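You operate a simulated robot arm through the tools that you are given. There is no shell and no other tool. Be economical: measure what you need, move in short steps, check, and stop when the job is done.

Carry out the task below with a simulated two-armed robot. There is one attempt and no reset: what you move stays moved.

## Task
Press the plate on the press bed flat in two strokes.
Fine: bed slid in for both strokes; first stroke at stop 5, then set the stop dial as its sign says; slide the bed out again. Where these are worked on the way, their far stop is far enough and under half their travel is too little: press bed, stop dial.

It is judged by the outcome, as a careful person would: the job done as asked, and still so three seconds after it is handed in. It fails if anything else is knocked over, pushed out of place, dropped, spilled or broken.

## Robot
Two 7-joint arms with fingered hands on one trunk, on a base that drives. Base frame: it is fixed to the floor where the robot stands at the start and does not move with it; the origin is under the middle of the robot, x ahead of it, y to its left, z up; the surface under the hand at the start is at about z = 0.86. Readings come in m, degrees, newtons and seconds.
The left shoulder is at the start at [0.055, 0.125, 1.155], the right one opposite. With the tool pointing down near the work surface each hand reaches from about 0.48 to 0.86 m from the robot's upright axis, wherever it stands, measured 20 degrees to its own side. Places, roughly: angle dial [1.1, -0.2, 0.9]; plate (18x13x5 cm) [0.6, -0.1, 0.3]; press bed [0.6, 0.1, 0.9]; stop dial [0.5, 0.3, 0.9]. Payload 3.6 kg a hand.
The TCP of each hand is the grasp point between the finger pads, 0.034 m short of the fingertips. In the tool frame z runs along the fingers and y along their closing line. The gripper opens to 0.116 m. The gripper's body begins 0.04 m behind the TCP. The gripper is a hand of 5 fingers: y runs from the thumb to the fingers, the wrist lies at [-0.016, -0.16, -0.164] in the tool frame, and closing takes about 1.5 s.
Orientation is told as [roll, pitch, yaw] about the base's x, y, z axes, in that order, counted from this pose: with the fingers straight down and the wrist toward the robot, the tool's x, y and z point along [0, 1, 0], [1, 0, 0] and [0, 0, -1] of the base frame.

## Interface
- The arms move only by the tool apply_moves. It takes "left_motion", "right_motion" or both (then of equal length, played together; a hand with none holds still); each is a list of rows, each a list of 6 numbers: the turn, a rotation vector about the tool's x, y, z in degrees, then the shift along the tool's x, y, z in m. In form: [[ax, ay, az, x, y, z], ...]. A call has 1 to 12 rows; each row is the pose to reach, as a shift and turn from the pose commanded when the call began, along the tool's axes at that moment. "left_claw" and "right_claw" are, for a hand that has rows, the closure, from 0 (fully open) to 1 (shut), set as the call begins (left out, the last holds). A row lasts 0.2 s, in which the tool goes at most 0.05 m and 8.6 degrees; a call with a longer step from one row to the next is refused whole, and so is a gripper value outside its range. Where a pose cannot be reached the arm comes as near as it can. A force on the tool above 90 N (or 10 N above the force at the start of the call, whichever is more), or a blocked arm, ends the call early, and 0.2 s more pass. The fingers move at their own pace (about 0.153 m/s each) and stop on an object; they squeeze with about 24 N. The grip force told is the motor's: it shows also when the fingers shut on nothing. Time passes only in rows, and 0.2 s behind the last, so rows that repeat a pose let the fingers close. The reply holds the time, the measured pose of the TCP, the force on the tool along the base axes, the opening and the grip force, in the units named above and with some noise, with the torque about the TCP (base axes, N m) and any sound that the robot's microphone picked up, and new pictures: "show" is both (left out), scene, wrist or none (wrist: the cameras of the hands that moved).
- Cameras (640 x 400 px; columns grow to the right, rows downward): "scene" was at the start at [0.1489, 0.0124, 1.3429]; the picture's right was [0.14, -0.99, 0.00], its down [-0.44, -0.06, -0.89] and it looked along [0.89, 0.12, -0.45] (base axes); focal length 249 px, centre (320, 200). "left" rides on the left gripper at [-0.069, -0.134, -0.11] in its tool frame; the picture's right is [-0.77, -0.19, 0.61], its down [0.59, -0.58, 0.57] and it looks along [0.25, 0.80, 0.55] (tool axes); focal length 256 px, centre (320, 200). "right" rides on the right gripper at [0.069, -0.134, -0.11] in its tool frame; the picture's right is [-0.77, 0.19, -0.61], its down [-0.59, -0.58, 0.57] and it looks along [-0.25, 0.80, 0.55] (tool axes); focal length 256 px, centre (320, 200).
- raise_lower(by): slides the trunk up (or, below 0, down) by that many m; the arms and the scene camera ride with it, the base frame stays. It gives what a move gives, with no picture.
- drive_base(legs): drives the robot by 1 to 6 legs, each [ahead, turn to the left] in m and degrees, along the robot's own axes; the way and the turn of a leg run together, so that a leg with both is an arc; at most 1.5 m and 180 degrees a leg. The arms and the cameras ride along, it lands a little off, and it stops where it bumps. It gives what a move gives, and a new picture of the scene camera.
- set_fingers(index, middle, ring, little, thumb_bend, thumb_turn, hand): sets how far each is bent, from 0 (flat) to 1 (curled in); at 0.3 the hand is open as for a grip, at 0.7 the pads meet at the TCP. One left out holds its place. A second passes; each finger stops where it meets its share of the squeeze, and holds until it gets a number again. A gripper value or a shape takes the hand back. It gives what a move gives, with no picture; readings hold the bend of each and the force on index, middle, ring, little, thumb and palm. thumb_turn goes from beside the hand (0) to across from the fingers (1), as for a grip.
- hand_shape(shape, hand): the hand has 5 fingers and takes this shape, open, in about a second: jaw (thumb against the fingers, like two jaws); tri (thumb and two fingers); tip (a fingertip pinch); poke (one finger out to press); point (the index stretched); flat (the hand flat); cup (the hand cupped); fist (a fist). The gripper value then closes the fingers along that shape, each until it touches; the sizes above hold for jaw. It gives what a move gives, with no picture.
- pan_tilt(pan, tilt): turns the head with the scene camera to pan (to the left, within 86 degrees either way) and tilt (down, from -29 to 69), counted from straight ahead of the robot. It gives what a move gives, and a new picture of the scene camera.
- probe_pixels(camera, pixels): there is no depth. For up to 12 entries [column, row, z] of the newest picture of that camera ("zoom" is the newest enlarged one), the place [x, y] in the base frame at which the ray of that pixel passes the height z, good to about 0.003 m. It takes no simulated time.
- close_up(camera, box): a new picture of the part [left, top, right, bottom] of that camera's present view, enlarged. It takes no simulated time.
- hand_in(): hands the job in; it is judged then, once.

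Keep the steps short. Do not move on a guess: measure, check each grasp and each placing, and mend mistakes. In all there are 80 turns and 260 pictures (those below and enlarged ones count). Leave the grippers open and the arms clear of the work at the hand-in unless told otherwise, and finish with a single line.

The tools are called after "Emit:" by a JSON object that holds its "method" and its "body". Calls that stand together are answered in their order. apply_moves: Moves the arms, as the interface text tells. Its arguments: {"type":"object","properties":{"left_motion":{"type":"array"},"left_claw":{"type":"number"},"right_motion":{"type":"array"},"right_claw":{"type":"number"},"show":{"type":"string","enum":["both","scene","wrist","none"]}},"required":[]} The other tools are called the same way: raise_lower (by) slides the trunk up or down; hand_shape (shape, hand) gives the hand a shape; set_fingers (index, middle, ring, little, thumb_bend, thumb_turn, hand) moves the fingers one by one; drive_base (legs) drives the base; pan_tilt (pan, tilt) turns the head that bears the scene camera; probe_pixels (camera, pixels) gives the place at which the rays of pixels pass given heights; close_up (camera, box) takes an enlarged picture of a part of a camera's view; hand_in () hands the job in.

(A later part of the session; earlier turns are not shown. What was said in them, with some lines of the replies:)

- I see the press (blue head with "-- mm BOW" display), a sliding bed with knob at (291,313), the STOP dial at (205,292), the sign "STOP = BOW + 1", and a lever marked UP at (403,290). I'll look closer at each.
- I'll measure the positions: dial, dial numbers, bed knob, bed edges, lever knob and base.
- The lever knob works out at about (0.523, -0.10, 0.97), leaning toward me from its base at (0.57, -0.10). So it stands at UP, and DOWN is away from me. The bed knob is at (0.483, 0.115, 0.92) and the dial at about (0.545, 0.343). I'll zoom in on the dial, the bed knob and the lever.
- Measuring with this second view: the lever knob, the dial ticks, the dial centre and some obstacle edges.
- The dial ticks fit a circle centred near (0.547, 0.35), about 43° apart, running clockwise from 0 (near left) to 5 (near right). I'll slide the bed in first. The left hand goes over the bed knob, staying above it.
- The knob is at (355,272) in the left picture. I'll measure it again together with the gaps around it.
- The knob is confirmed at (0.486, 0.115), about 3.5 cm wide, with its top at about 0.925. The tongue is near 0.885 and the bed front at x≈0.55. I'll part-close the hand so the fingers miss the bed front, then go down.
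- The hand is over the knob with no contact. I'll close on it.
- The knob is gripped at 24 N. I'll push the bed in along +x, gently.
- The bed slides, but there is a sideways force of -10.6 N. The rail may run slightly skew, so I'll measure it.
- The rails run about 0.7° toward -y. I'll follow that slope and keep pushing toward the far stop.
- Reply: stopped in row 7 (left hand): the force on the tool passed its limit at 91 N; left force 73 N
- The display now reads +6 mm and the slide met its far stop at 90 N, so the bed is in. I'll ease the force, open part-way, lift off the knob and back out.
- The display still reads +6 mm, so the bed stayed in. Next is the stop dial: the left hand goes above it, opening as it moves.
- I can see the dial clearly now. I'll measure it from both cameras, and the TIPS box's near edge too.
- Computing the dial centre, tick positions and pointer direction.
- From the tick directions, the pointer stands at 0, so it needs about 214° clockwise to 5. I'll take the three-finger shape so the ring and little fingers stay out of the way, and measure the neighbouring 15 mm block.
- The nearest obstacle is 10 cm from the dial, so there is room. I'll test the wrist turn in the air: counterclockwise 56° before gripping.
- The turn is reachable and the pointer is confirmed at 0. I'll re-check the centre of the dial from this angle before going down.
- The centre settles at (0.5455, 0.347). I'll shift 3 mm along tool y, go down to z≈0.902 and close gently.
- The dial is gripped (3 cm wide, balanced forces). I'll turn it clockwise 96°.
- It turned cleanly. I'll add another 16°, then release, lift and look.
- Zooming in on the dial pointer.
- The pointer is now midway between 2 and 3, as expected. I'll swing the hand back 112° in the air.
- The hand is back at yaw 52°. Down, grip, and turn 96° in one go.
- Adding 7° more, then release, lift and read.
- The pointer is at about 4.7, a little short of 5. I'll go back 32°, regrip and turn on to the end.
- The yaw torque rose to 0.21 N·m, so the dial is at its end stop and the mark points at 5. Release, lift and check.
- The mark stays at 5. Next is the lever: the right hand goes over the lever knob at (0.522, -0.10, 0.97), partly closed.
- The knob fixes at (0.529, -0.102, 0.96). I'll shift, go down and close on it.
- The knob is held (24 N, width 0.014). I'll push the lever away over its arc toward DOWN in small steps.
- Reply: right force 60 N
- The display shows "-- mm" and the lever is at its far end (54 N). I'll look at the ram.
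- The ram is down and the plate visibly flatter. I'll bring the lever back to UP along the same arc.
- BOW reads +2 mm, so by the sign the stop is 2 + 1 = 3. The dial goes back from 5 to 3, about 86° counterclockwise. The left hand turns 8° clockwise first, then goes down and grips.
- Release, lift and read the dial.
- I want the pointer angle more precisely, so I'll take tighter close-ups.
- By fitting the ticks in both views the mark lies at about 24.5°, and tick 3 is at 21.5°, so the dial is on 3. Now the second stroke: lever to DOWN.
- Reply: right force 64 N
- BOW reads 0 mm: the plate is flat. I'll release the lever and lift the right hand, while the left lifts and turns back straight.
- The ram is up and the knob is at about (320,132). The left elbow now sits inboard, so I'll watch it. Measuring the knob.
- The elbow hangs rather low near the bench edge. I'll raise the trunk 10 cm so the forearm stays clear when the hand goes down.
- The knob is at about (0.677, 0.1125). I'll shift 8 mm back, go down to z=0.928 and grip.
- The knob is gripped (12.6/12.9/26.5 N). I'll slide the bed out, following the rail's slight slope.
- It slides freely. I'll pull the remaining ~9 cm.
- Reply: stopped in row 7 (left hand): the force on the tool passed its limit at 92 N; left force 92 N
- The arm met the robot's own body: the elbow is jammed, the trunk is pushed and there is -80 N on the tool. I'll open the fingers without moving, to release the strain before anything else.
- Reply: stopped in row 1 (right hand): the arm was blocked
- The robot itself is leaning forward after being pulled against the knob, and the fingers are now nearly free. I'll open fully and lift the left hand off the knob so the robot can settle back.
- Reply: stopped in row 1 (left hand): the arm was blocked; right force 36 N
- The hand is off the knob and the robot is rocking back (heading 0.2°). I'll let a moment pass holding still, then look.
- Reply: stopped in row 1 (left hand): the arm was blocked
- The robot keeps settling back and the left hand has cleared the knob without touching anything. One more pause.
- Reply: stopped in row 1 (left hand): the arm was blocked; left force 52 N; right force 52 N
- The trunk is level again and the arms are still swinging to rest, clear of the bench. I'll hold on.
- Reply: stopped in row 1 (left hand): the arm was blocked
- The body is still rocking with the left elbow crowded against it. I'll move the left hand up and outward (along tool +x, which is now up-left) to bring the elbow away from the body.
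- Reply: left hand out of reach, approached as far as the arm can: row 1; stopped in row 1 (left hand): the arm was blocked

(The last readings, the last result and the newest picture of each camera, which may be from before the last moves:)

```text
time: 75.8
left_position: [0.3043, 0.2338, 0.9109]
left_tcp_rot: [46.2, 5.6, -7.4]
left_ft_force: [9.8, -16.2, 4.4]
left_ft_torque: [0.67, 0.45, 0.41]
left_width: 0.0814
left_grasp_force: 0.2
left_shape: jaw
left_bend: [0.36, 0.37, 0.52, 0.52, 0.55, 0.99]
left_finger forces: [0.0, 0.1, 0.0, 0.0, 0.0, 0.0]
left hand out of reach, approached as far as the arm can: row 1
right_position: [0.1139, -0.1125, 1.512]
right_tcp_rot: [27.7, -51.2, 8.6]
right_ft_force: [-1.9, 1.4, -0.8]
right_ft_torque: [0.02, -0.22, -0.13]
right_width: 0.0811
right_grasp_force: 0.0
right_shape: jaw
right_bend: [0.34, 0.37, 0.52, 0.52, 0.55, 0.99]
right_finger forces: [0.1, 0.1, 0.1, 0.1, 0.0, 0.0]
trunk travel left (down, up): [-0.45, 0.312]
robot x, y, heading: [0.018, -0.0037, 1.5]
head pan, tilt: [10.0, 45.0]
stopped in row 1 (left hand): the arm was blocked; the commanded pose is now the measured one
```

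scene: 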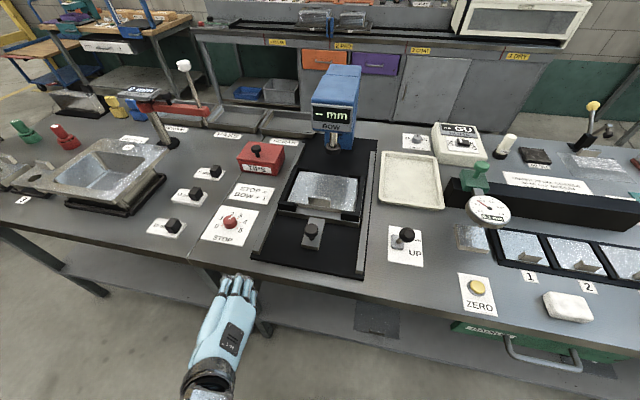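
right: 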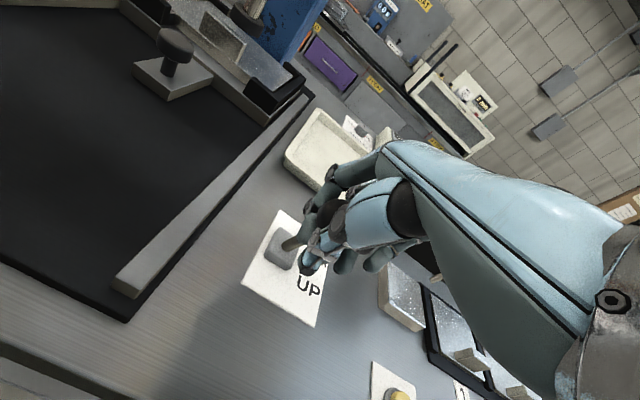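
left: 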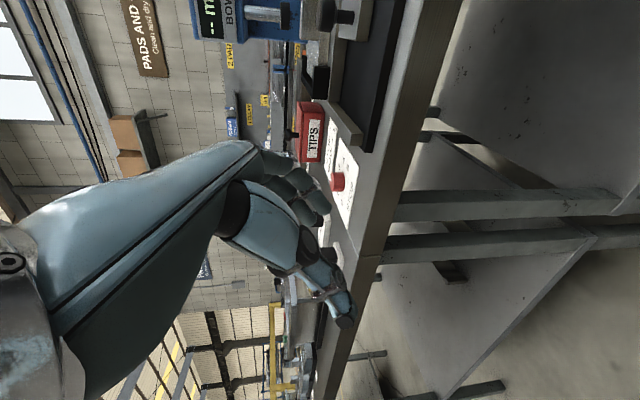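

Still blocked. I'll look down-left to see where the elbow is stuck.

Emit:
{"method": "pan_tilt", "body": {"pan": 30, "tilt": 69}}

```text
time: 76.7
left_position: [0.3627, 0.2709, 0.9221]
left_tcp_rot: [61.6, 9.5, -15.2]
left_ft_force: [27.7, -17.5, 20.1]
left_ft_torque: [0.3, 0.68, 0.35]
left_width: 0.0815
left_grasp_force: 0.0
left_shape: jaw
left_bend: [0.34, 0.37, 0.52, 0.51, 0.55, 0.99]
left_finger forces: [0.0, 0.1, 0.0, 0.1, 0.0, 0.1]
right_position: [0.2098, -0.1196, 1.5047]
right_tcp_rot: [28.5, -47.0, 6.2]
right_ft_force: [-5.1, -1.1, -1.3]
right_ft_torque: [0.02, 0.07, -0.29]
right_width: 0.0815
right_grasp_force: 0.0
right_shape: jaw
right_bend: [0.35, 0.37, 0.52, 0.52, 0.55, 0.99]
right_finger forces: [0.0, 0.0, 0.0, 0.0, 0.1, 0.1]
trunk travel left (down, up): [-0.45, 0.312]
robot x, y, heading: [0.0146, -0.0009, 1.2]
head pan, tilt: [30.0, 68.8]
```

scene: 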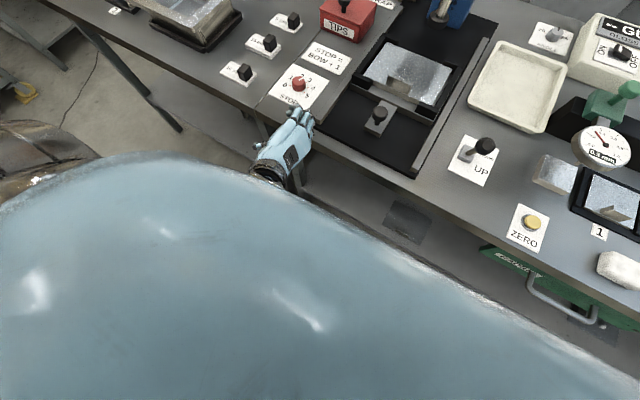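

The elbow is folded under the chest and the hand lies against the bench front. I'll back the base 0.35 m away from the bench to free everything and reset the arm in open space.

Emit:
{"method": "drive_base", "body": {"legs": [[-0.35, 0]]}}

```text
time: 77.5
left_position: [0.1625, 0.2385, 0.9279]
left_tcp_rot: [48.2, 0.6, -7.4]
left_ft_force: [0.8, 3.4, -1.3]
left_ft_torque: [-0.17, 0.19, -0.03]
left_width: 0.0812
left_grasp_force: 0.0
left_shape: jaw
left_bend: [0.35, 0.37, 0.52, 0.52, 0.55, 0.99]
left_finger forces: [0.0, 0.0, 0.0, 0.0, 0.0, 0.1]
right_position: [-0.1056, -0.1272, 1.4888]
right_tcp_rot: [22.9, -59.2, 12.9]
right_ft_force: [4.8, 3.3, 0.5]
right_ft_torque: [-0.16, 0.06, 0.14]
right_width: 0.0813
right_grasp_force: 0.0
right_shape: jaw
right_bend: [0.35, 0.37, 0.52, 0.52, 0.55, 0.99]
right_finger forces: [0.1, 0.0, 0.0, 0.1, 0.0, 0.1]
trunk travel left (down, up): [-0.45, 0.312]
robot x, y, heading: [0.0049, 0.0033, 1.9]
head pan, tilt: [30.0, 68.8]
stopped in leg 1: the robot was blocked; the commanded pose is now the measured one
```

scene: 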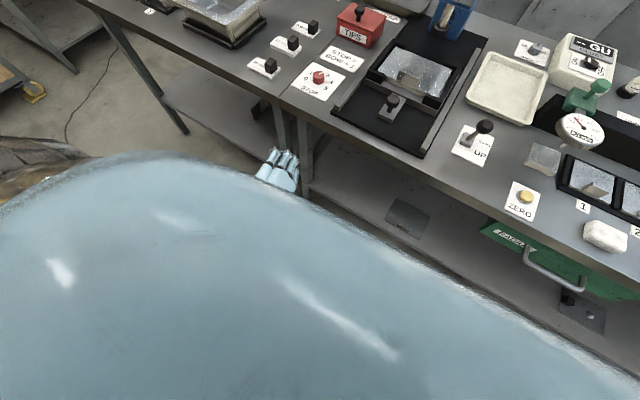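

The base is held up too; the elbow seems wedged between chest and base. I'll raise the trunk to lift the arm off the base.

Emit:
{"method": "raise_lower", "body": {"by": 0.15}}

```text
time: 78.0
left_position: [0.1223, 0.3543, 0.8736]
left_tcp_rot: [66.3, 23.8, -6.4]
left_ft_force: [-5.4, 4.4, -3.8]
left_ft_torque: [-0.07, -0.23, -0.24]
left_width: 0.0813
left_grasp_force: 0.1
left_shape: jaw
left_bend: [0.35, 0.37, 0.52, 0.52, 0.55, 0.99]
left_finger forces: [0.0, 0.0, 0.1, 0.1, 0.1, 0.1]
right_position: [0.0077, -0.1261, 1.5]
right_tcp_rot: [25.3, -50.6, 11.0]
right_ft_force: [-0.4, -0.6, 0.3]
right_ft_torque: [0.05, -0.02, -0.03]
right_width: 0.0813
right_grasp_force: 0.0
right_shape: jaw
right_bend: [0.35, 0.37, 0.52, 0.52, 0.55, 0.99]
right_finger forces: [0.1, 0.1, 0.1, 0.0, 0.0, 0.0]
trunk travel left (down, up): [-0.459, 0.304]
robot x, y, heading: [0.0002, 0.0026, 1.3]
head pan, tilt: [30.0, 68.8]
stopped: the arm was blocked; the commanded pose is now the measured one
```

Each move is cut short while the body rocks. Head turns let time pass without being stopped, so I'll use them to let it settle.

Emit:
{"method": "pan_tilt", "body": {"pan": 40, "tilt": 60}}

Emit:
{"method": "pan_tilt", "body": {"pan": 60, "tilt": 69}}

Emit:
{"method": "pan_tilt", "body": {"pan": 10, "tilt": 50}}

```text
time: 78.7
left_position: [0.2266, 0.3247, 0.8785]
left_tcp_rot: [55.7, 15.3, -5.1]
left_ft_force: [3.0, -3.1, -0.3]
left_ft_torque: [0.09, 0.13, 0.03]
left_width: 0.0812
left_grasp_force: 0.0
left_shape: jaw
left_bend: [0.35, 0.37, 0.52, 0.52, 0.55, 0.99]
left_finger forces: [0.0, 0.0, 0.0, 0.0, 0.0, 0.0]
right_position: [0.0743, -0.1196, 1.4767]
right_tcp_rot: [24.8, -50.2, 14.2]
right_ft_force: [-2.4, -1.0, -2.2]
right_ft_torque: [0.18, -0.21, -0.03]
right_width: 0.081
right_grasp_force: 0.1
right_shape: jaw
right_bend: [0.35, 0.37, 0.52, 0.52, 0.55, 0.99]
right_finger forces: [0.0, 0.1, 0.0, 0.0, 0.1, 0.1]
trunk travel left (down, up): [-0.459, 0.304]
robot x, y, heading: [0.0023, -0.0005, 1.3]
head pan, tilt: [40.0, 60.0]
```

scene: 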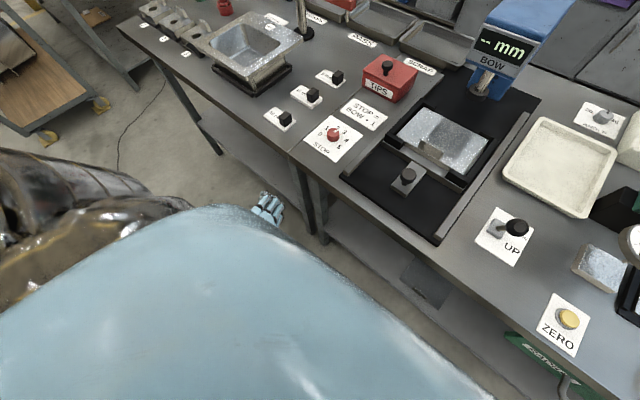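

```text
time: 79.5
left_position: [0.1719, 0.334, 0.8708]
left_tcp_rot: [59.3, 18.7, -3.9]
left_ft_force: [-1.1, 0.1, 0.0]
left_ft_torque: [0.0, -0.03, -0.02]
left_width: 0.081
left_grasp_force: 0.0
left_shape: jaw
left_bend: [0.35, 0.37, 0.52, 0.52, 0.55, 0.99]
left_finger forces: [0.0, 0.0, 0.1, 0.0, 0.1, 0.0]
right_position: [0.0516, -0.119, 1.489]
right_tcp_rot: [26.7, -49.4, 12.3]
right_ft_force: [-2.2, 0.9, 0.6]
right_ft_torque: [0.02, -0.03, -0.09]
right_width: 0.0811
right_grasp_force: 0.0
right_shape: jaw
right_bend: [0.35, 0.37, 0.52, 0.52, 0.55, 0.99]
right_finger forces: [0.0, 0.0, 0.0, 0.0, 0.1, 0.0]
trunk travel left (down, up): [-0.459, 0.304]
robot x, y, heading: [0.0034, 0.0016, 1.5]
head pan, tilt: [60.0, 68.8]
```

scene: 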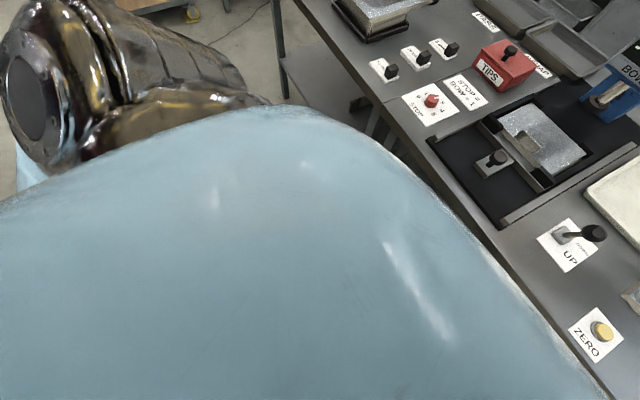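

```text
time: 80.7
left_position: [0.1685, 0.3289, 0.8818]
left_tcp_rot: [58.7, 16.0, -4.8]
left_ft_force: [3.8, -3.4, 0.5]
left_ft_torque: [0.18, 0.2, 0.24]
left_width: 0.0813
left_grasp_force: 0.0
left_shape: jaw
left_bend: [0.35, 0.37, 0.52, 0.52, 0.55, 0.99]
left_finger forces: [0.0, 0.0, 0.0, 0.0, 0.1, 0.0]
right_position: [0.0259, -0.1199, 1.4875]
right_tcp_rot: [25.4, -51.2, 12.8]
right_ft_force: [-0.3, 0.9, 0.1]
right_ft_torque: [-0.01, -0.01, 0.05]
right_width: 0.0814
right_grasp_force: 0.1
right_shape: jaw
right_bend: [0.35, 0.37, 0.52, 0.52, 0.55, 0.99]
right_finger forces: [0.0, 0.0, 0.0, 0.1, 0.1, 0.0]
trunk travel left (down, up): [-0.459, 0.304]
robot x, y, heading: [0.0031, -0.0033, 1.2]
head pan, tilt: [10.0, 50.0]
```

scene: 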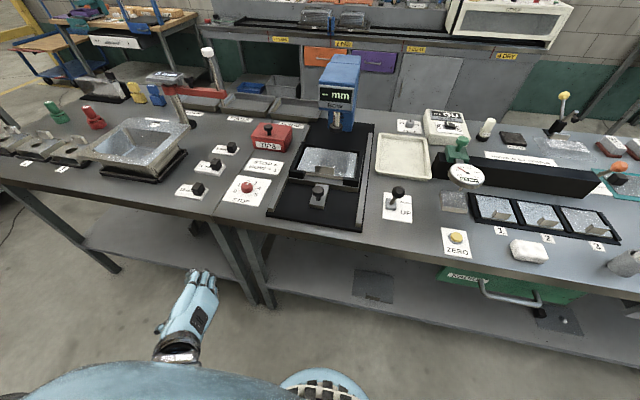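

Everything is settled and level, with nothing on the bench disturbed. I'll try backing the base again for space.

Emit:
{"method": "drive_base", "body": {"legs": [[-0.3, 0]]}}

```text
time: 81.4
left_position: [0.1853, 0.3283, 0.8727]
left_tcp_rot: [58.2, 16.1, -4.5]
left_ft_force: [0.7, 0.5, 0.5]
left_ft_torque: [0.01, 0.06, 0.02]
left_width: 0.0811
left_grasp_force: 0.1
left_shape: jaw
left_bend: [0.35, 0.37, 0.52, 0.52, 0.55, 0.99]
left_finger forces: [0.0, 0.1, 0.0, 0.0, 0.0, 0.0]
right_position: [0.0472, -0.1211, 1.4658]
right_tcp_rot: [24.4, -50.4, 13.6]
right_ft_force: [0.5, 0.5, 1.2]
right_ft_torque: [-0.04, 0.01, 0.04]
right_width: 0.0812
right_grasp_force: 0.1
right_shape: jaw
right_bend: [0.35, 0.37, 0.52, 0.52, 0.55, 0.99]
right_finger forces: [0.1, 0.0, 0.1, 0.1, 0.0, 0.0]
trunk travel left (down, up): [-0.459, 0.304]
robot x, y, heading: [0.005, 0.001, 1.2]
head pan, tilt: [10.0, 50.0]
stopped in leg 1: the robot was blocked; the commanded pose is now the measured one
```

scene: 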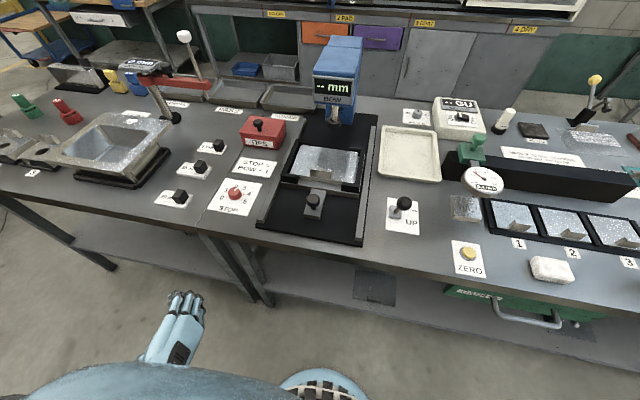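

The base is still held. The right hand is folded back close to the head, at (0.05, -0.12, 1.47). I'll bring it forward and a little outward first.

Emit:
{"method": "apply_moves", "body": {"right_motion": [[0, 0, 0, -0.02, 0.014, 0.01], [0, 0, 0, -0.04, 0.028, 0.02], [0, 0, 0, -0.06, 0.043, 0.03], [0, 0, 0, -0.08, 0.057, 0.04], [0, 0, 0, -0.1, 0.071, 0.05], [0, 0, 0, -0.12, 0.086, 0.06], [0, 0, 0, -0.14, 0.1, 0.07], [0, 0, 0, -0.16, 0.114, 0.08], [0, 0, 0, -0.18, 0.129, 0.09], [0, 0, 0, -0.2, 0.143, 0.1], [0, 0, 0, -0.22, 0.157, 0.11], [0, 0, 0, -0.238, 0.171, 0.119]], "show": "both"}}

```text
time: 82.8
left_position: [0.1335, 0.3272, 0.8812]
left_tcp_rot: [58.5, 12.7, -5.2]
left_ft_force: [0.2, 3.0, -1.0]
left_ft_torque: [-0.13, 0.06, 0.0]
left_width: 0.081
left_grasp_force: 0.1
left_shape: jaw
left_bend: [0.35, 0.37, 0.52, 0.52, 0.55, 0.99]
left_finger forces: [0.1, 0.0, 0.0, 0.0, 0.1, 0.0]
right_position: [0.0544, -0.1873, 1.4914]
right_tcp_rot: [22.9, -54.0, 14.5]
right_ft_force: [0.7, 1.4, 5.0]
right_ft_torque: [-0.25, 0.19, 0.0]
right_width: 0.0811
right_grasp_force: 0.1
right_shape: jaw
right_bend: [0.35, 0.37, 0.52, 0.52, 0.55, 0.99]
right_finger forces: [0.0, 0.1, 0.1, 0.0, 0.0, 0.0]
right hand out of reach, approached as far as the arm can: row 2, 3, 4, 5, 6
trunk travel left (down, up): [-0.459, 0.304]
robot x, y, heading: [0.0017, 0.0016, 1.5]
head pan, tilt: [10.0, 50.0]
stopped in row 6 (left hand): the arm was blocked; the commanded pose is now the measured one
```

scene: 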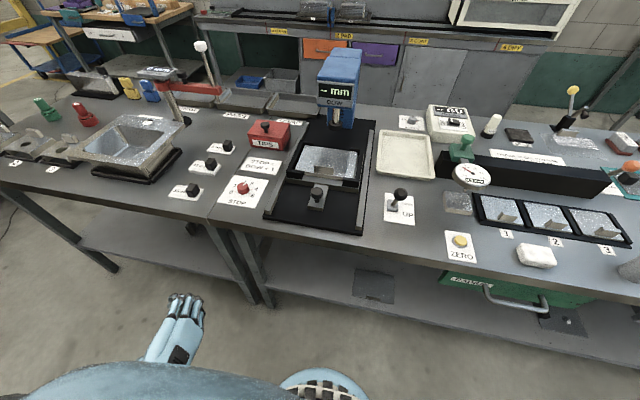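
right: 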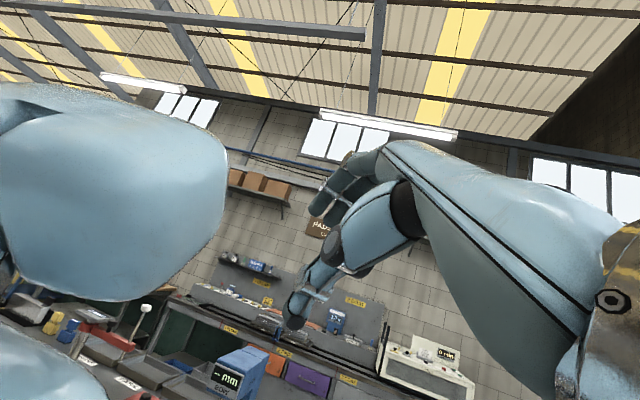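

The right arm is mostly free. The left arm is folded tight: its wrist is right beneath the shoulder. I'll unfold it by moving the left hand forward and up, still short of the bench.

Emit:
{"method": "apply_moves", "body": {"left_motion": [[0, 0, 0, 0.013, 0.017, -0.006], [0, 0, 0, 0.026, 0.034, -0.012], [0, 0, 0, 0.039, 0.051, -0.018], [0, 0, 0, 0.052, 0.068, -0.024], [0, 0, 0, 0.065, 0.085, -0.03], [0, 0, 0, 0.078, 0.102, -0.036], [0, 0, 0, 0.091, 0.119, -0.042], [0, 0, 0, 0.104, 0.136, -0.048], [0, 0, 0, 0.117, 0.153, -0.054], [0, 0, 0, 0.13, 0.172, -0.06]], "show": "both"}}

```text
time: 85.0
left_position: [0.3585, 0.3279, 0.9753]
left_tcp_rot: [58.2, 13.8, -4.7]
left_ft_force: [-1.3, 0.1, -0.2]
left_ft_torque: [-0.03, -0.02, -0.09]
left_width: 0.0813
left_grasp_force: 0.2
left_shape: jaw
left_bend: [0.35, 0.37, 0.52, 0.52, 0.55, 0.99]
left_finger forces: [0.1, 0.1, 0.0, 0.1, 0.0, 0.0]
left hand out of reach, approached as far as the arm can: row 4, 5, 6, 7
right_position: [0.0976, -0.1876, 1.4876]
right_tcp_rot: [24.0, -52.1, 13.7]
right_ft_force: [-1.2, 0.2, 0.9]
right_ft_torque: [-0.07, 0.02, -0.06]
right_width: 0.0812
right_grasp_force: 0.1
right_shape: jaw
right_bend: [0.35, 0.37, 0.52, 0.52, 0.55, 0.99]
right_finger forces: [0.0, 0.0, 0.0, 0.0, 0.0, 0.0]
trunk travel left (down, up): [-0.459, 0.304]
robot x, y, heading: [-0.002, 0.0013, 1.3]
head pan, tilt: [10.0, 50.0]
```

scene: 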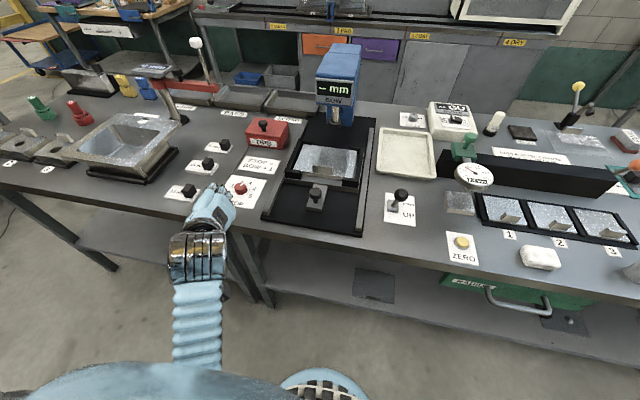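
left: 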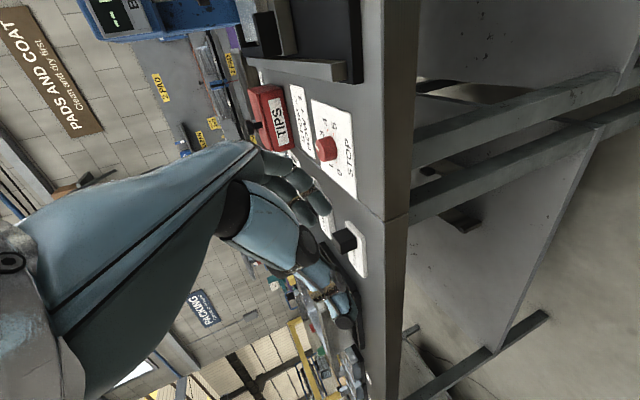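

The arm is free again. Next I'll lift the left hand 15 cm and roll it back upright.

Emit:
{"method": "apply_moves", "body": {"left_motion": [[0, 0, 0, 0.025, -0.007, -0.015], [0, 0, 0, 0.05, -0.013, -0.03], [0, -7, 0, 0.075, -0.02, -0.045], [0, -14, 0, 0.1, -0.026, -0.06], [0, -21, 0, 0.125, -0.033, -0.076], [0, -28, 0, 0.125, -0.033, -0.076], [0, -35, 0, 0.125, -0.033, -0.076], [0, -42, 0, 0.125, -0.033, -0.076], [0, -49, 0, 0.125, -0.033, -0.076], [0, -56, 0, 0.125, -0.033, -0.076], [0, -58, 0, 0.125, -0.033, -0.076]], "show": "both"}}

```text
time: 87.4
left_position: [0.3737, 0.3294, 1.1216]
left_tcp_rot: [0.1, 14.1, -4.8]
left_ft_force: [-0.3, -0.6, -0.2]
left_ft_torque: [-0.01, -0.07, 0.01]
left_width: 0.0814
left_grasp_force: 0.1
left_shape: jaw
left_bend: [0.35, 0.37, 0.52, 0.52, 0.55, 0.99]
left_finger forces: [0.1, 0.0, 0.0, 0.0, 0.0, 0.2]
left hand out of reach, approached as far as the arm can: row 1, 2, 3, 4, 5, 6, 7
right_position: [0.1126, -0.1872, 1.4866]
right_tcp_rot: [24.1, -51.6, 13.5]
right_ft_force: [0.3, -0.2, 0.2]
right_ft_torque: [-0.02, 0.0, -0.03]
right_width: 0.081
right_grasp_force: 0.0
right_shape: jaw
right_bend: [0.35, 0.37, 0.52, 0.52, 0.55, 0.99]
right_finger forces: [0.0, 0.0, 0.0, 0.0, 0.0, 0.0]
trunk travel left (down, up): [-0.459, 0.304]
robot x, y, heading: [0.0019, -0.0011, 1.4]
head pan, tilt: [10.0, 50.0]
```

scene: 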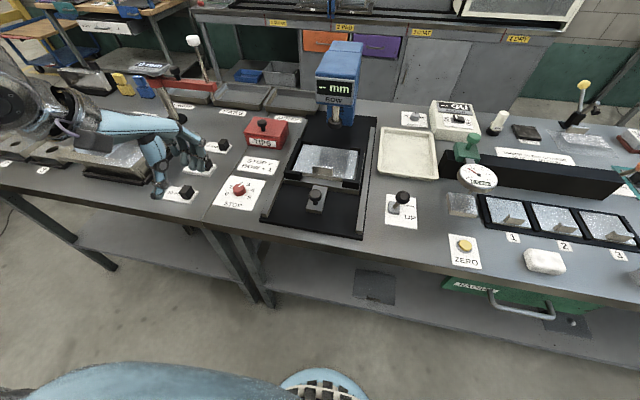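
left: 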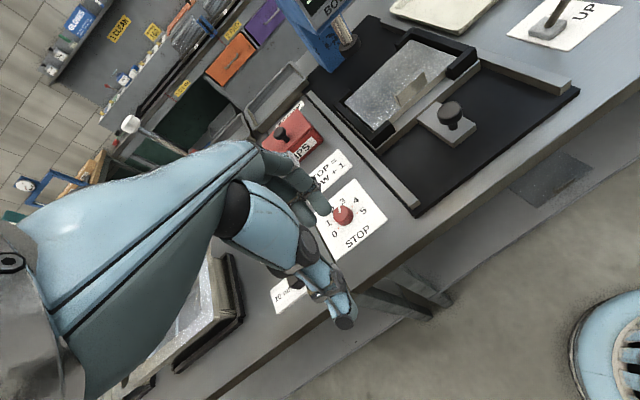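

The left arm is back in its good, elbow-out posture. I'll straighten the hand, and check the bed knob, dial and lever.

Emit:
{"method": "apply_moves", "body": {"left_motion": [[-5, 0, -2, 0, 0.02, 0], [-10, 0, -4, 0, 0.04, 0], [-14, 0, -5, 0, 0.06, -0.01], [-14, 0, -5, 0, 0.09, -0.02], [-14, 0, -5, 0, 0.12, -0.03], [-14, 0, -5, 0, 0.12, -0.03]], "left_claw": 0.42, "show": "both"}}

Emit:
{"method": "close_up", "body": {"camera": "scene", "box": [180, 60, 440, 250]}}

Emit:
{"method": "close_up", "body": {"camera": "scene", "box": [390, 80, 640, 280]}}

```text
time: 88.8
left_position: [0.4976, 0.3188, 1.122]
left_tcp_rot: [1.0, 0.0, 0.2]
left_ft_force: [-0.3, 0.7, 0.1]
left_ft_torque: [0.0, 0.02, 0.02]
left_width: 0.0675
left_grasp_force: 0.1
left_shape: jaw
left_bend: [0.37, 0.41, 0.58, 0.57, 0.6, 0.99]
left_finger forces: [0.0, 0.1, 0.0, 0.0, 0.0, 0.1]
right_position: [0.1102, -0.186, 1.4874]
right_tcp_rot: [24.1, -51.6, 13.5]
right_ft_force: [0.1, 0.3, 1.2]
right_ft_torque: [0.03, -0.02, -0.03]
right_width: 0.0814
right_grasp_force: 0.1
right_shape: jaw
right_bend: [0.35, 0.37, 0.52, 0.52, 0.55, 0.99]
right_finger forces: [0.0, 0.0, 0.1, 0.0, 0.0, 0.1]
trunk travel left (down, up): [-0.459, 0.304]
robot x, y, heading: [0.0071, 0.0006, 1.6]
head pan, tilt: [10.0, 50.0]
```

scene: 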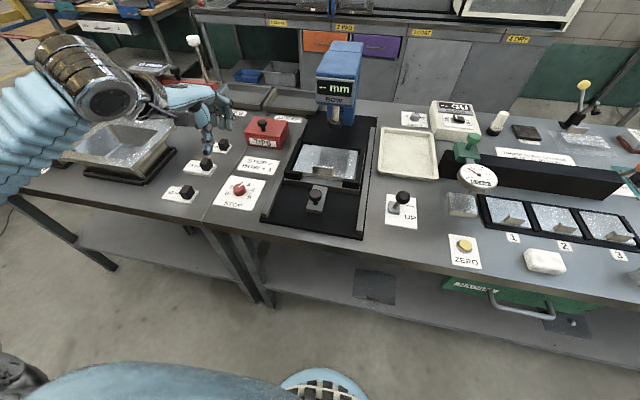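
left: 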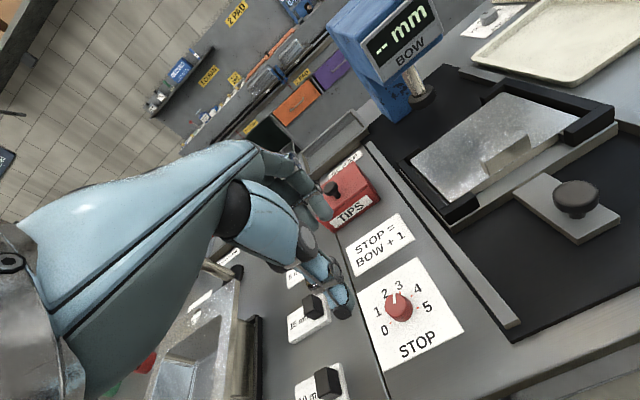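

```text
2.11 times, centred on (310, 155) of scene
```

zoom: 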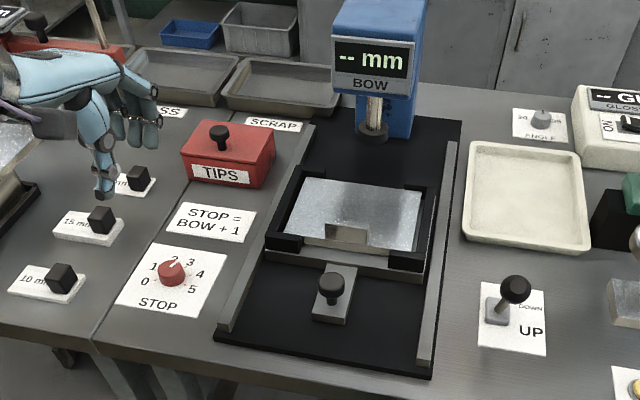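

```text
2.00 times, centred on (515, 180) of scene
```

zoom: 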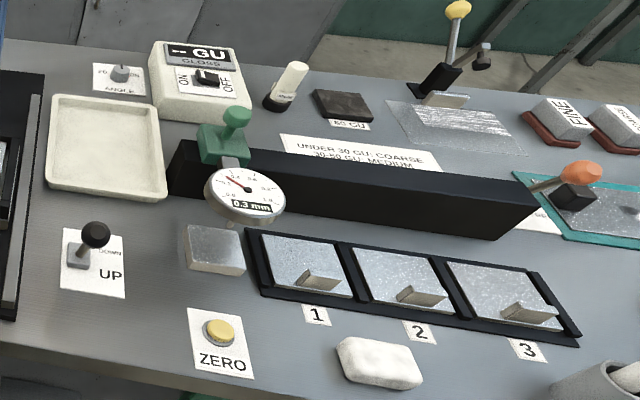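

Everything else stands as it was. The bed still has part of its way to go. Measuring the knob.

Emit:
{"method": "probe_pixels", "body": {"camera": "scene", "pixels": [[314.7, 193.5, 0.92], [314.7, 193.5, 0.925]]}}

Emit:
{"method": "probe_pixels", "body": {"camera": "left", "pixels": [[576, 196, 0.92], [576, 196, 0.925]]}}

```text
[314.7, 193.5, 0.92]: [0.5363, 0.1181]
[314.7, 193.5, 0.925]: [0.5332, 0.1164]
```

```text
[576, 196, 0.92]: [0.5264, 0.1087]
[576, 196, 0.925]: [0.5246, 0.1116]
```

The knob is at about (0.531, 0.114), with 4.5 cm left to go. I'll lower the trunk to its first height, where the left arm worked well at this spot.

Emit:
{"method": "raise_lower", "body": {"by": -0.105}}

```text
time: 90.2
left_position: [0.4978, 0.3192, 1.0171]
left_tcp_rot: [1.0, -0.1, 0.1]
left_ft_force: [-0.2, 0.1, -0.1]
left_ft_torque: [0.02, 0.01, 0.0]
left_width: 0.0675
left_grasp_force: 0.1
left_shape: jaw
left_bend: [0.37, 0.41, 0.58, 0.57, 0.6, 0.99]
left_finger forces: [0.0, 0.0, 0.1, 0.0, 0.0, 0.0]
right_position: [0.1113, -0.1856, 1.3815]
right_tcp_rot: [24.2, -51.7, 13.5]
right_ft_force: [-0.5, -0.1, -0.9]
right_ft_torque: [0.01, 0.0, 0.0]
right_width: 0.0814
right_grasp_force: 0.1
right_shape: jaw
right_bend: [0.35, 0.37, 0.52, 0.52, 0.55, 0.99]
right_finger forces: [0.0, 0.1, 0.0, 0.0, 0.1, 0.0]
trunk travel left (down, up): [-0.354, 0.409]
robot x, y, heading: [0.0061, 0.0037, 1.5]
head pan, tilt: [10.0, 50.0]
```

Now sideways over the knob at z≈1.0.

Emit:
{"method": "apply_moves", "body": {"left_motion": [[0, 0, 0, -0.045, 0.006, 0], [0, 0, 0, -0.09, 0.012, 0], [0, -1, 0, -0.135, 0.02, 0], [0, -1, 0, -0.175, 0.027, 0.005], [0, -1, 0, -0.204, 0.033, 0.02], [0, -1, 0, -0.204, 0.033, 0.02]], "show": "both"}}

Emit:
{"method": "close_up", "body": {"camera": "left", "box": [260, 160, 460, 360]}}

```text
time: 91.6
left_position: [0.5303, 0.1148, 0.9927]
left_tcp_rot: [-0.1, 0.0, 0.0]
left_ft_force: [-0.9, 0.6, -0.7]
left_ft_torque: [-0.04, 0.0, 0.0]
left_width: 0.0678
left_grasp_force: 0.1
left_shape: jaw
left_bend: [0.37, 0.41, 0.58, 0.57, 0.6, 0.99]
left_finger forces: [0.1, 0.1, 0.0, 0.0, 0.0, 0.0]
right_position: [0.1124, -0.1862, 1.3817]
right_tcp_rot: [24.0, -51.6, 13.6]
right_ft_force: [-0.1, 0.3, 0.0]
right_ft_torque: [0.01, 0.02, 0.01]
right_width: 0.081
right_grasp_force: 0.0
right_shape: jaw
right_bend: [0.35, 0.37, 0.52, 0.52, 0.55, 0.99]
right_finger forces: [0.0, 0.0, 0.0, 0.0, 0.0, 0.0]
trunk travel left (down, up): [-0.354, 0.409]
robot x, y, heading: [0.0042, 0.0003, 1.2]
head pan, tilt: [10.0, 50.0]
```

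scene: 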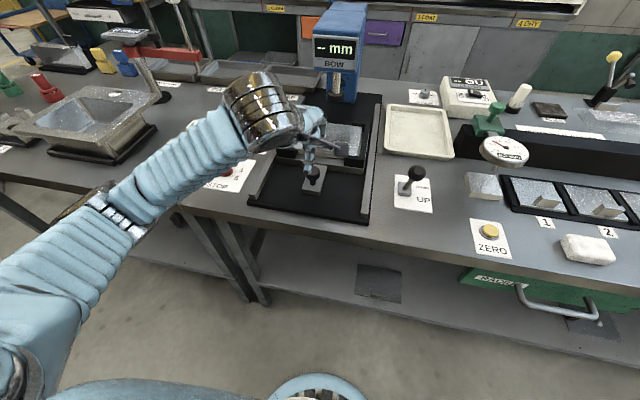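
left: 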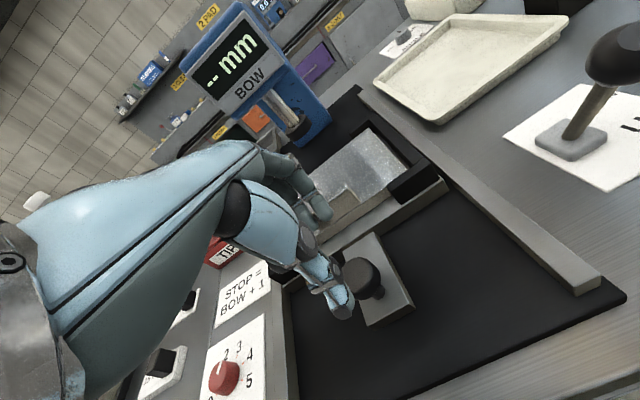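

```text
2.00 times, centred on (360, 260) of left
```

zoom: 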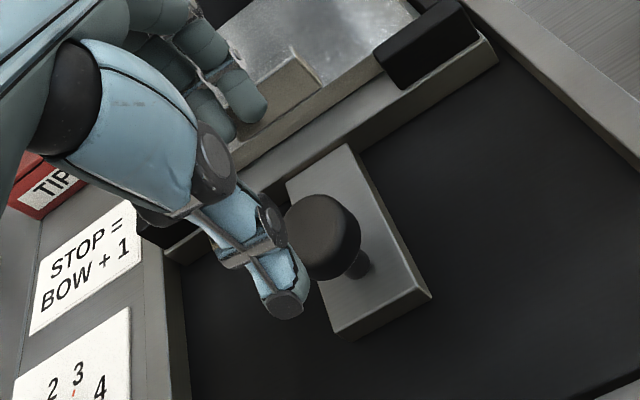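

Emit:
{"method": "probe_pixels", "body": {"camera": "left", "pixels": [[361, 278, 0.92], [361, 278, 0.925], [362, 279, 0.92]]}}

Emit:
{"method": "probe_pixels", "body": {"camera": "scene", "pixels": [[313, 173, 0.92], [313, 173, 0.925]]}}

```text
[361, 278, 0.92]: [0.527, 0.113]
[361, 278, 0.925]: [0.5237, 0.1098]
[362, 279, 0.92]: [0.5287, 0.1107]
```

```text
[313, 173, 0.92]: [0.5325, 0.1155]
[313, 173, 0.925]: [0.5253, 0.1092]
```

The knob is at about (0.528, 0.113). I'll go down to z=0.928 and grip.

Emit:
{"method": "apply_moves", "body": {"left_motion": [[0, 0, 0, -0.001, -0.002, 0.02], [0, 0, 0, -0.001, -0.002, 0.04], [0, 0, 0, -0.001, -0.002, 0.064], [0, 0, 0, -0.001, -0.002, 0.064]], "show": "none"}}

Emit:
{"method": "apply_moves", "body": {"left_motion": [[0, 0, 0, 0, 0, 0], [0, 0, 0, 0, 0, 0], [0, 0, 0, 0, 0, 0], [0, 0, 0, 0, 0, 0], [0, 0, 0, 0, 0, 0], [0, 0, 0, 0, 0, 0]], "left_claw": 1, "show": "scene"}}

```text
time: 92.6
left_position: [0.5303, 0.1143, 0.9295]
left_tcp_rot: [-0.1, 0.0, 0.1]
left_ft_force: [-0.6, 0.1, 0.2]
left_ft_torque: [-0.06, 0.0, 0.01]
left_width: 0.0674
left_grasp_force: 0.1
left_shape: jaw
left_bend: [0.37, 0.41, 0.58, 0.57, 0.6, 0.99]
left_finger forces: [0.0, 0.0, 0.0, 0.0, 0.0, 0.0]
right_position: [0.1114, -0.1873, 1.3818]
right_tcp_rot: [24.2, -51.7, 13.5]
right_ft_force: [-0.4, -0.4, 0.0]
right_ft_torque: [0.03, -0.01, 0.02]
right_width: 0.0812
right_grasp_force: 0.1
right_shape: jaw
right_bend: [0.35, 0.37, 0.52, 0.52, 0.55, 0.99]
right_finger forces: [0.0, 0.0, 0.0, 0.0, 0.0, 0.0]
trunk travel left (down, up): [-0.354, 0.409]
robot x, y, heading: [0.0047, -0.0007, 1.5]
head pan, tilt: [10.0, 50.0]
```

```text
time: 94.0
left_position: [0.5305, 0.1138, 0.9282]
left_tcp_rot: [-0.2, 0.0, 0.0]
left_ft_force: [-3.1, 1.2, -6.4]
left_ft_torque: [0.17, -0.45, 0.03]
left_width: 0.0234
left_grasp_force: 23.6
left_shape: jaw
left_bend: [0.7, 0.7, 0.69, 0.73, 0.67, 1.0]
left_finger forces: [12.8, 12.1, 0.0, 0.1, 23.3, 0.0]
right_position: [0.1128, -0.186, 1.3818]
right_tcp_rot: [24.1, -51.5, 13.5]
right_ft_force: [1.2, -0.1, 0.9]
right_ft_torque: [0.01, 0.01, -0.02]
right_width: 0.0812
right_grasp_force: 0.1
right_shape: jaw
right_bend: [0.35, 0.37, 0.52, 0.52, 0.55, 0.99]
right_finger forces: [0.1, 0.0, 0.0, 0.1, 0.0, 0.0]
trunk travel left (down, up): [-0.354, 0.409]
robot x, y, heading: [0.0029, -0.0006, 1.5]
head pan, tilt: [10.0, 50.0]
```

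scene: 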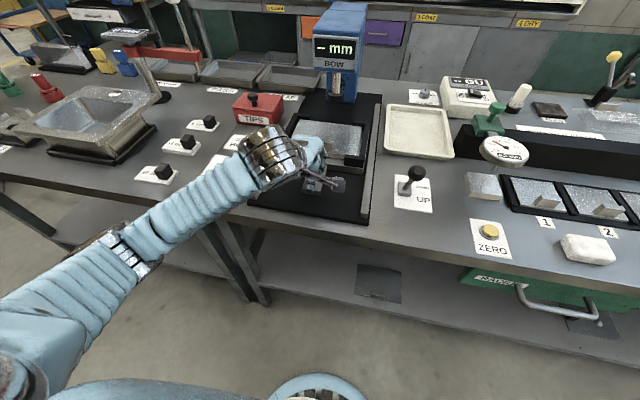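

Gripped, with the elbow well outboard. I'll pull out the last 4.5 cm gently.

Emit:
{"method": "apply_moves", "body": {"left_motion": [[0, 0, 0, 0, -0.01, 0], [0, 0, 0, 0.0002, -0.02, 0], [0, 0, 0, 0.0003, -0.03, 0], [0, 0, 0, 0.0005, -0.038, 0], [0, 0, 0, 0.0005, -0.044, 0], [0, 0, 0, 0.0005, -0.047, 0]], "show": "both"}}

```text
time: 95.4
left_position: [0.483, 0.1152, 0.9287]
left_tcp_rot: [-0.2, 0.0, 0.1]
left_ft_force: [3.6, 4.7, -5.8]
left_ft_torque: [0.34, -0.67, 0.01]
left_width: 0.0228
left_grasp_force: 23.5
left_shape: jaw
left_bend: [0.7, 0.7, 0.69, 0.73, 0.67, 1.0]
left_finger forces: [14.8, 17.7, 0.1, 0.1, 20.7, 0.0]
right_position: [0.1134, -0.186, 1.3814]
right_tcp_rot: [24.1, -51.6, 13.7]
right_ft_force: [-0.2, 0.0, -0.3]
right_ft_torque: [-0.01, 0.02, 0.02]
right_width: 0.0812
right_grasp_force: 0.1
right_shape: jaw
right_bend: [0.35, 0.37, 0.52, 0.52, 0.55, 0.99]
right_finger forces: [0.0, 0.1, 0.1, 0.0, 0.0, 0.1]
trunk travel left (down, up): [-0.354, 0.409]
robot x, y, heading: [0.0039, 0.0002, 1.4]
head pan, tilt: [10.0, 50.0]
```

scene: 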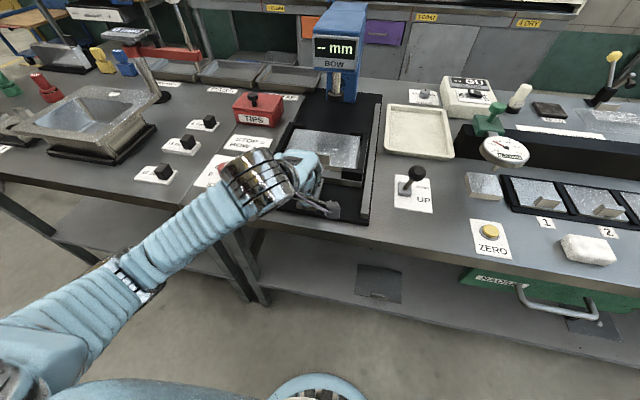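
left: 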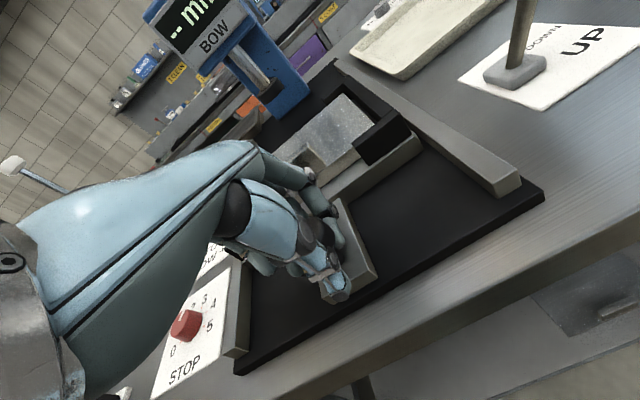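

The bed is back where it started (knob at x≈0.483). I'll release, lift and move the left hand clear.

Emit:
{"method": "apply_moves", "body": {"left_motion": [[0, 0, 0, 0, 0, 0], [0, 0, 0, 0, 0, 0], [0, 0, 0, 0, 0, 0], [0, 0, 0, 0, 0, 0], [0, 0, 0, 0, 0, 0], [0, 0, 0, 0, 0, -0.02], [0, 0, 0, 0, 0, -0.05], [0, 0, 0, 0, 0, -0.09], [0, 0, 0, 0, 0, -0.13], [0, 0, 0, 0.03, 0, -0.165], [0, 0, 0, 0.06, 0, -0.2], [0, 0, 0, 0.1, 0, -0.22]], "left_claw": 0.42, "show": "none"}}

Emit:
{"method": "apply_moves", "body": {"left_motion": [[0, 0, 0, 0.04, 0, -0.02], [0, 0, 0, 0.08, 0, -0.04], [0, 0, 0, 0.115, 0.005, -0.055], [0, 0, 0, 0.115, 0.005, -0.055], [0, 0, 0, 0.115, 0.005, -0.055]], "left_claw": 0, "show": "both"}}

Emit:
{"method": "hand_shape", "body": {"shape": "jaw", "hand": "right"}}

Emit:
{"method": "close_up", "body": {"camera": "scene", "box": [180, 60, 440, 250]}}

```text
time: 98.0
left_position: [0.4785, 0.2141, 1.1501]
left_tcp_rot: [-0.3, 0.1, 0.0]
left_ft_force: [-0.1, 0.0, 1.0]
left_ft_torque: [-0.08, -0.02, -0.04]
left_width: 0.0668
left_grasp_force: 0.1
left_shape: jaw
left_bend: [0.37, 0.42, 0.58, 0.57, 0.61, 0.99]
left_finger forces: [0.1, 0.0, 0.1, 0.0, 0.0, 0.0]
right_position: [0.112, -0.1845, 1.3825]
right_tcp_rot: [24.0, -51.5, 13.7]
right_ft_force: [-0.6, 0.2, 0.1]
right_ft_torque: [-0.01, 0.01, 0.03]
right_width: 0.0811
right_grasp_force: 0.0
right_shape: jaw
right_bend: [0.35, 0.37, 0.52, 0.52, 0.55, 0.99]
right_finger forces: [0.0, 0.0, 0.0, 0.1, 0.0, 0.0]
trunk travel left (down, up): [-0.354, 0.409]
robot x, y, heading: [0.0017, -0.0008, 1.5]
head pan, tilt: [10.0, 50.0]
```

```text
time: 99.2
left_position: [0.4847, 0.3267, 1.2046]
left_tcp_rot: [-0.1, 0.0, 0.0]
left_ft_force: [-0.4, -0.4, -0.1]
left_ft_torque: [0.0, 0.0, -0.01]
left_width: 0.1158
left_grasp_force: 0.0
left_shape: jaw
left_bend: [0.3, 0.3, 0.3, 0.3, 0.3, 0.97]
left_finger forces: [0.1, 0.0, 0.0, 0.0, 0.1, 0.1]
right_position: [0.1126, -0.1867, 1.3812]
right_tcp_rot: [24.0, -51.5, 13.6]
right_ft_force: [-0.6, -0.3, -0.6]
right_ft_torque: [0.02, -0.01, -0.02]
right_width: 0.0811
right_grasp_force: 0.2
right_shape: jaw
right_bend: [0.35, 0.37, 0.52, 0.52, 0.55, 0.99]
right_finger forces: [0.0, 0.0, 0.0, 0.0, 0.0, 0.0]
trunk travel left (down, up): [-0.354, 0.409]
robot x, y, heading: [0.0034, -0.0009, 1.2]
head pan, tilt: [10.0, 50.0]
```

scene: 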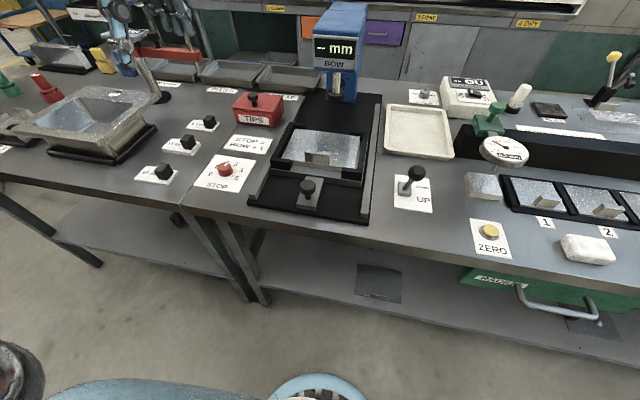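
left: 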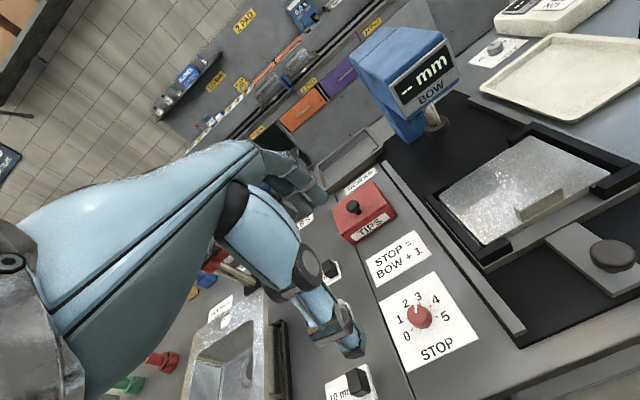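

```text
time: 100.1
left_position: [0.4856, 0.327, 1.2036]
left_tcp_rot: [-0.2, 0.0, 0.1]
left_ft_force: [-0.9, -0.7, 0.4]
left_ft_torque: [0.0, 0.01, 0.0]
left_width: 0.116
left_grasp_force: 0.1
left_shape: jaw
left_bend: [0.3, 0.3, 0.3, 0.3, 0.3, 0.97]
left_finger forces: [0.0, 0.0, 0.0, 0.0, 0.0, 0.1]
right_position: [0.1121, -0.1871, 1.382]
right_tcp_rot: [24.1, -51.6, 13.5]
right_ft_force: [0.8, -1.1, -0.3]
right_ft_torque: [-0.01, -0.01, 0.0]
right_width: 0.1161
right_grasp_force: 0.1
right_shape: jaw
right_bend: [0.3, 0.3, 0.3, 0.3, 0.3, 0.97]
right_finger forces: [0.1, 0.0, 0.0, 0.0, 0.0, 0.1]
trunk travel left (down, up): [-0.354, 0.409]
robot x, y, heading: [0.0049, 0.0004, 1.4]
head pan, tilt: [10.0, 50.0]
```

```text
2.11 times, centred on (310, 155) of scene
```

zoom: 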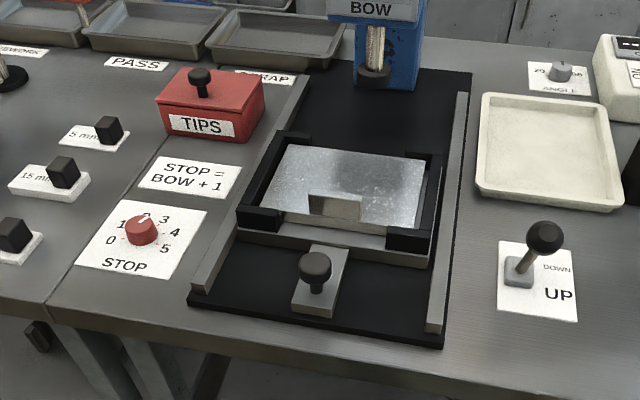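

The plate is flat, the bed is out at its starting place, the dial is on 3, the lever is up, both hands are open and clear, and everything else I can see is undisturbed. Handing in.

Emit:
{"method": "hand_in", "body": {}}

```text
The job is handed in.
```

The plate is pressed flat (BOW 0 mm) in two strokes with the bed in, the first at stop 5 and the second at stop 3 (BOW +2, plus 1); the bed is out again, though the first pull out jammed my left arm and rocked the robot, with nothing visibly disturbed.
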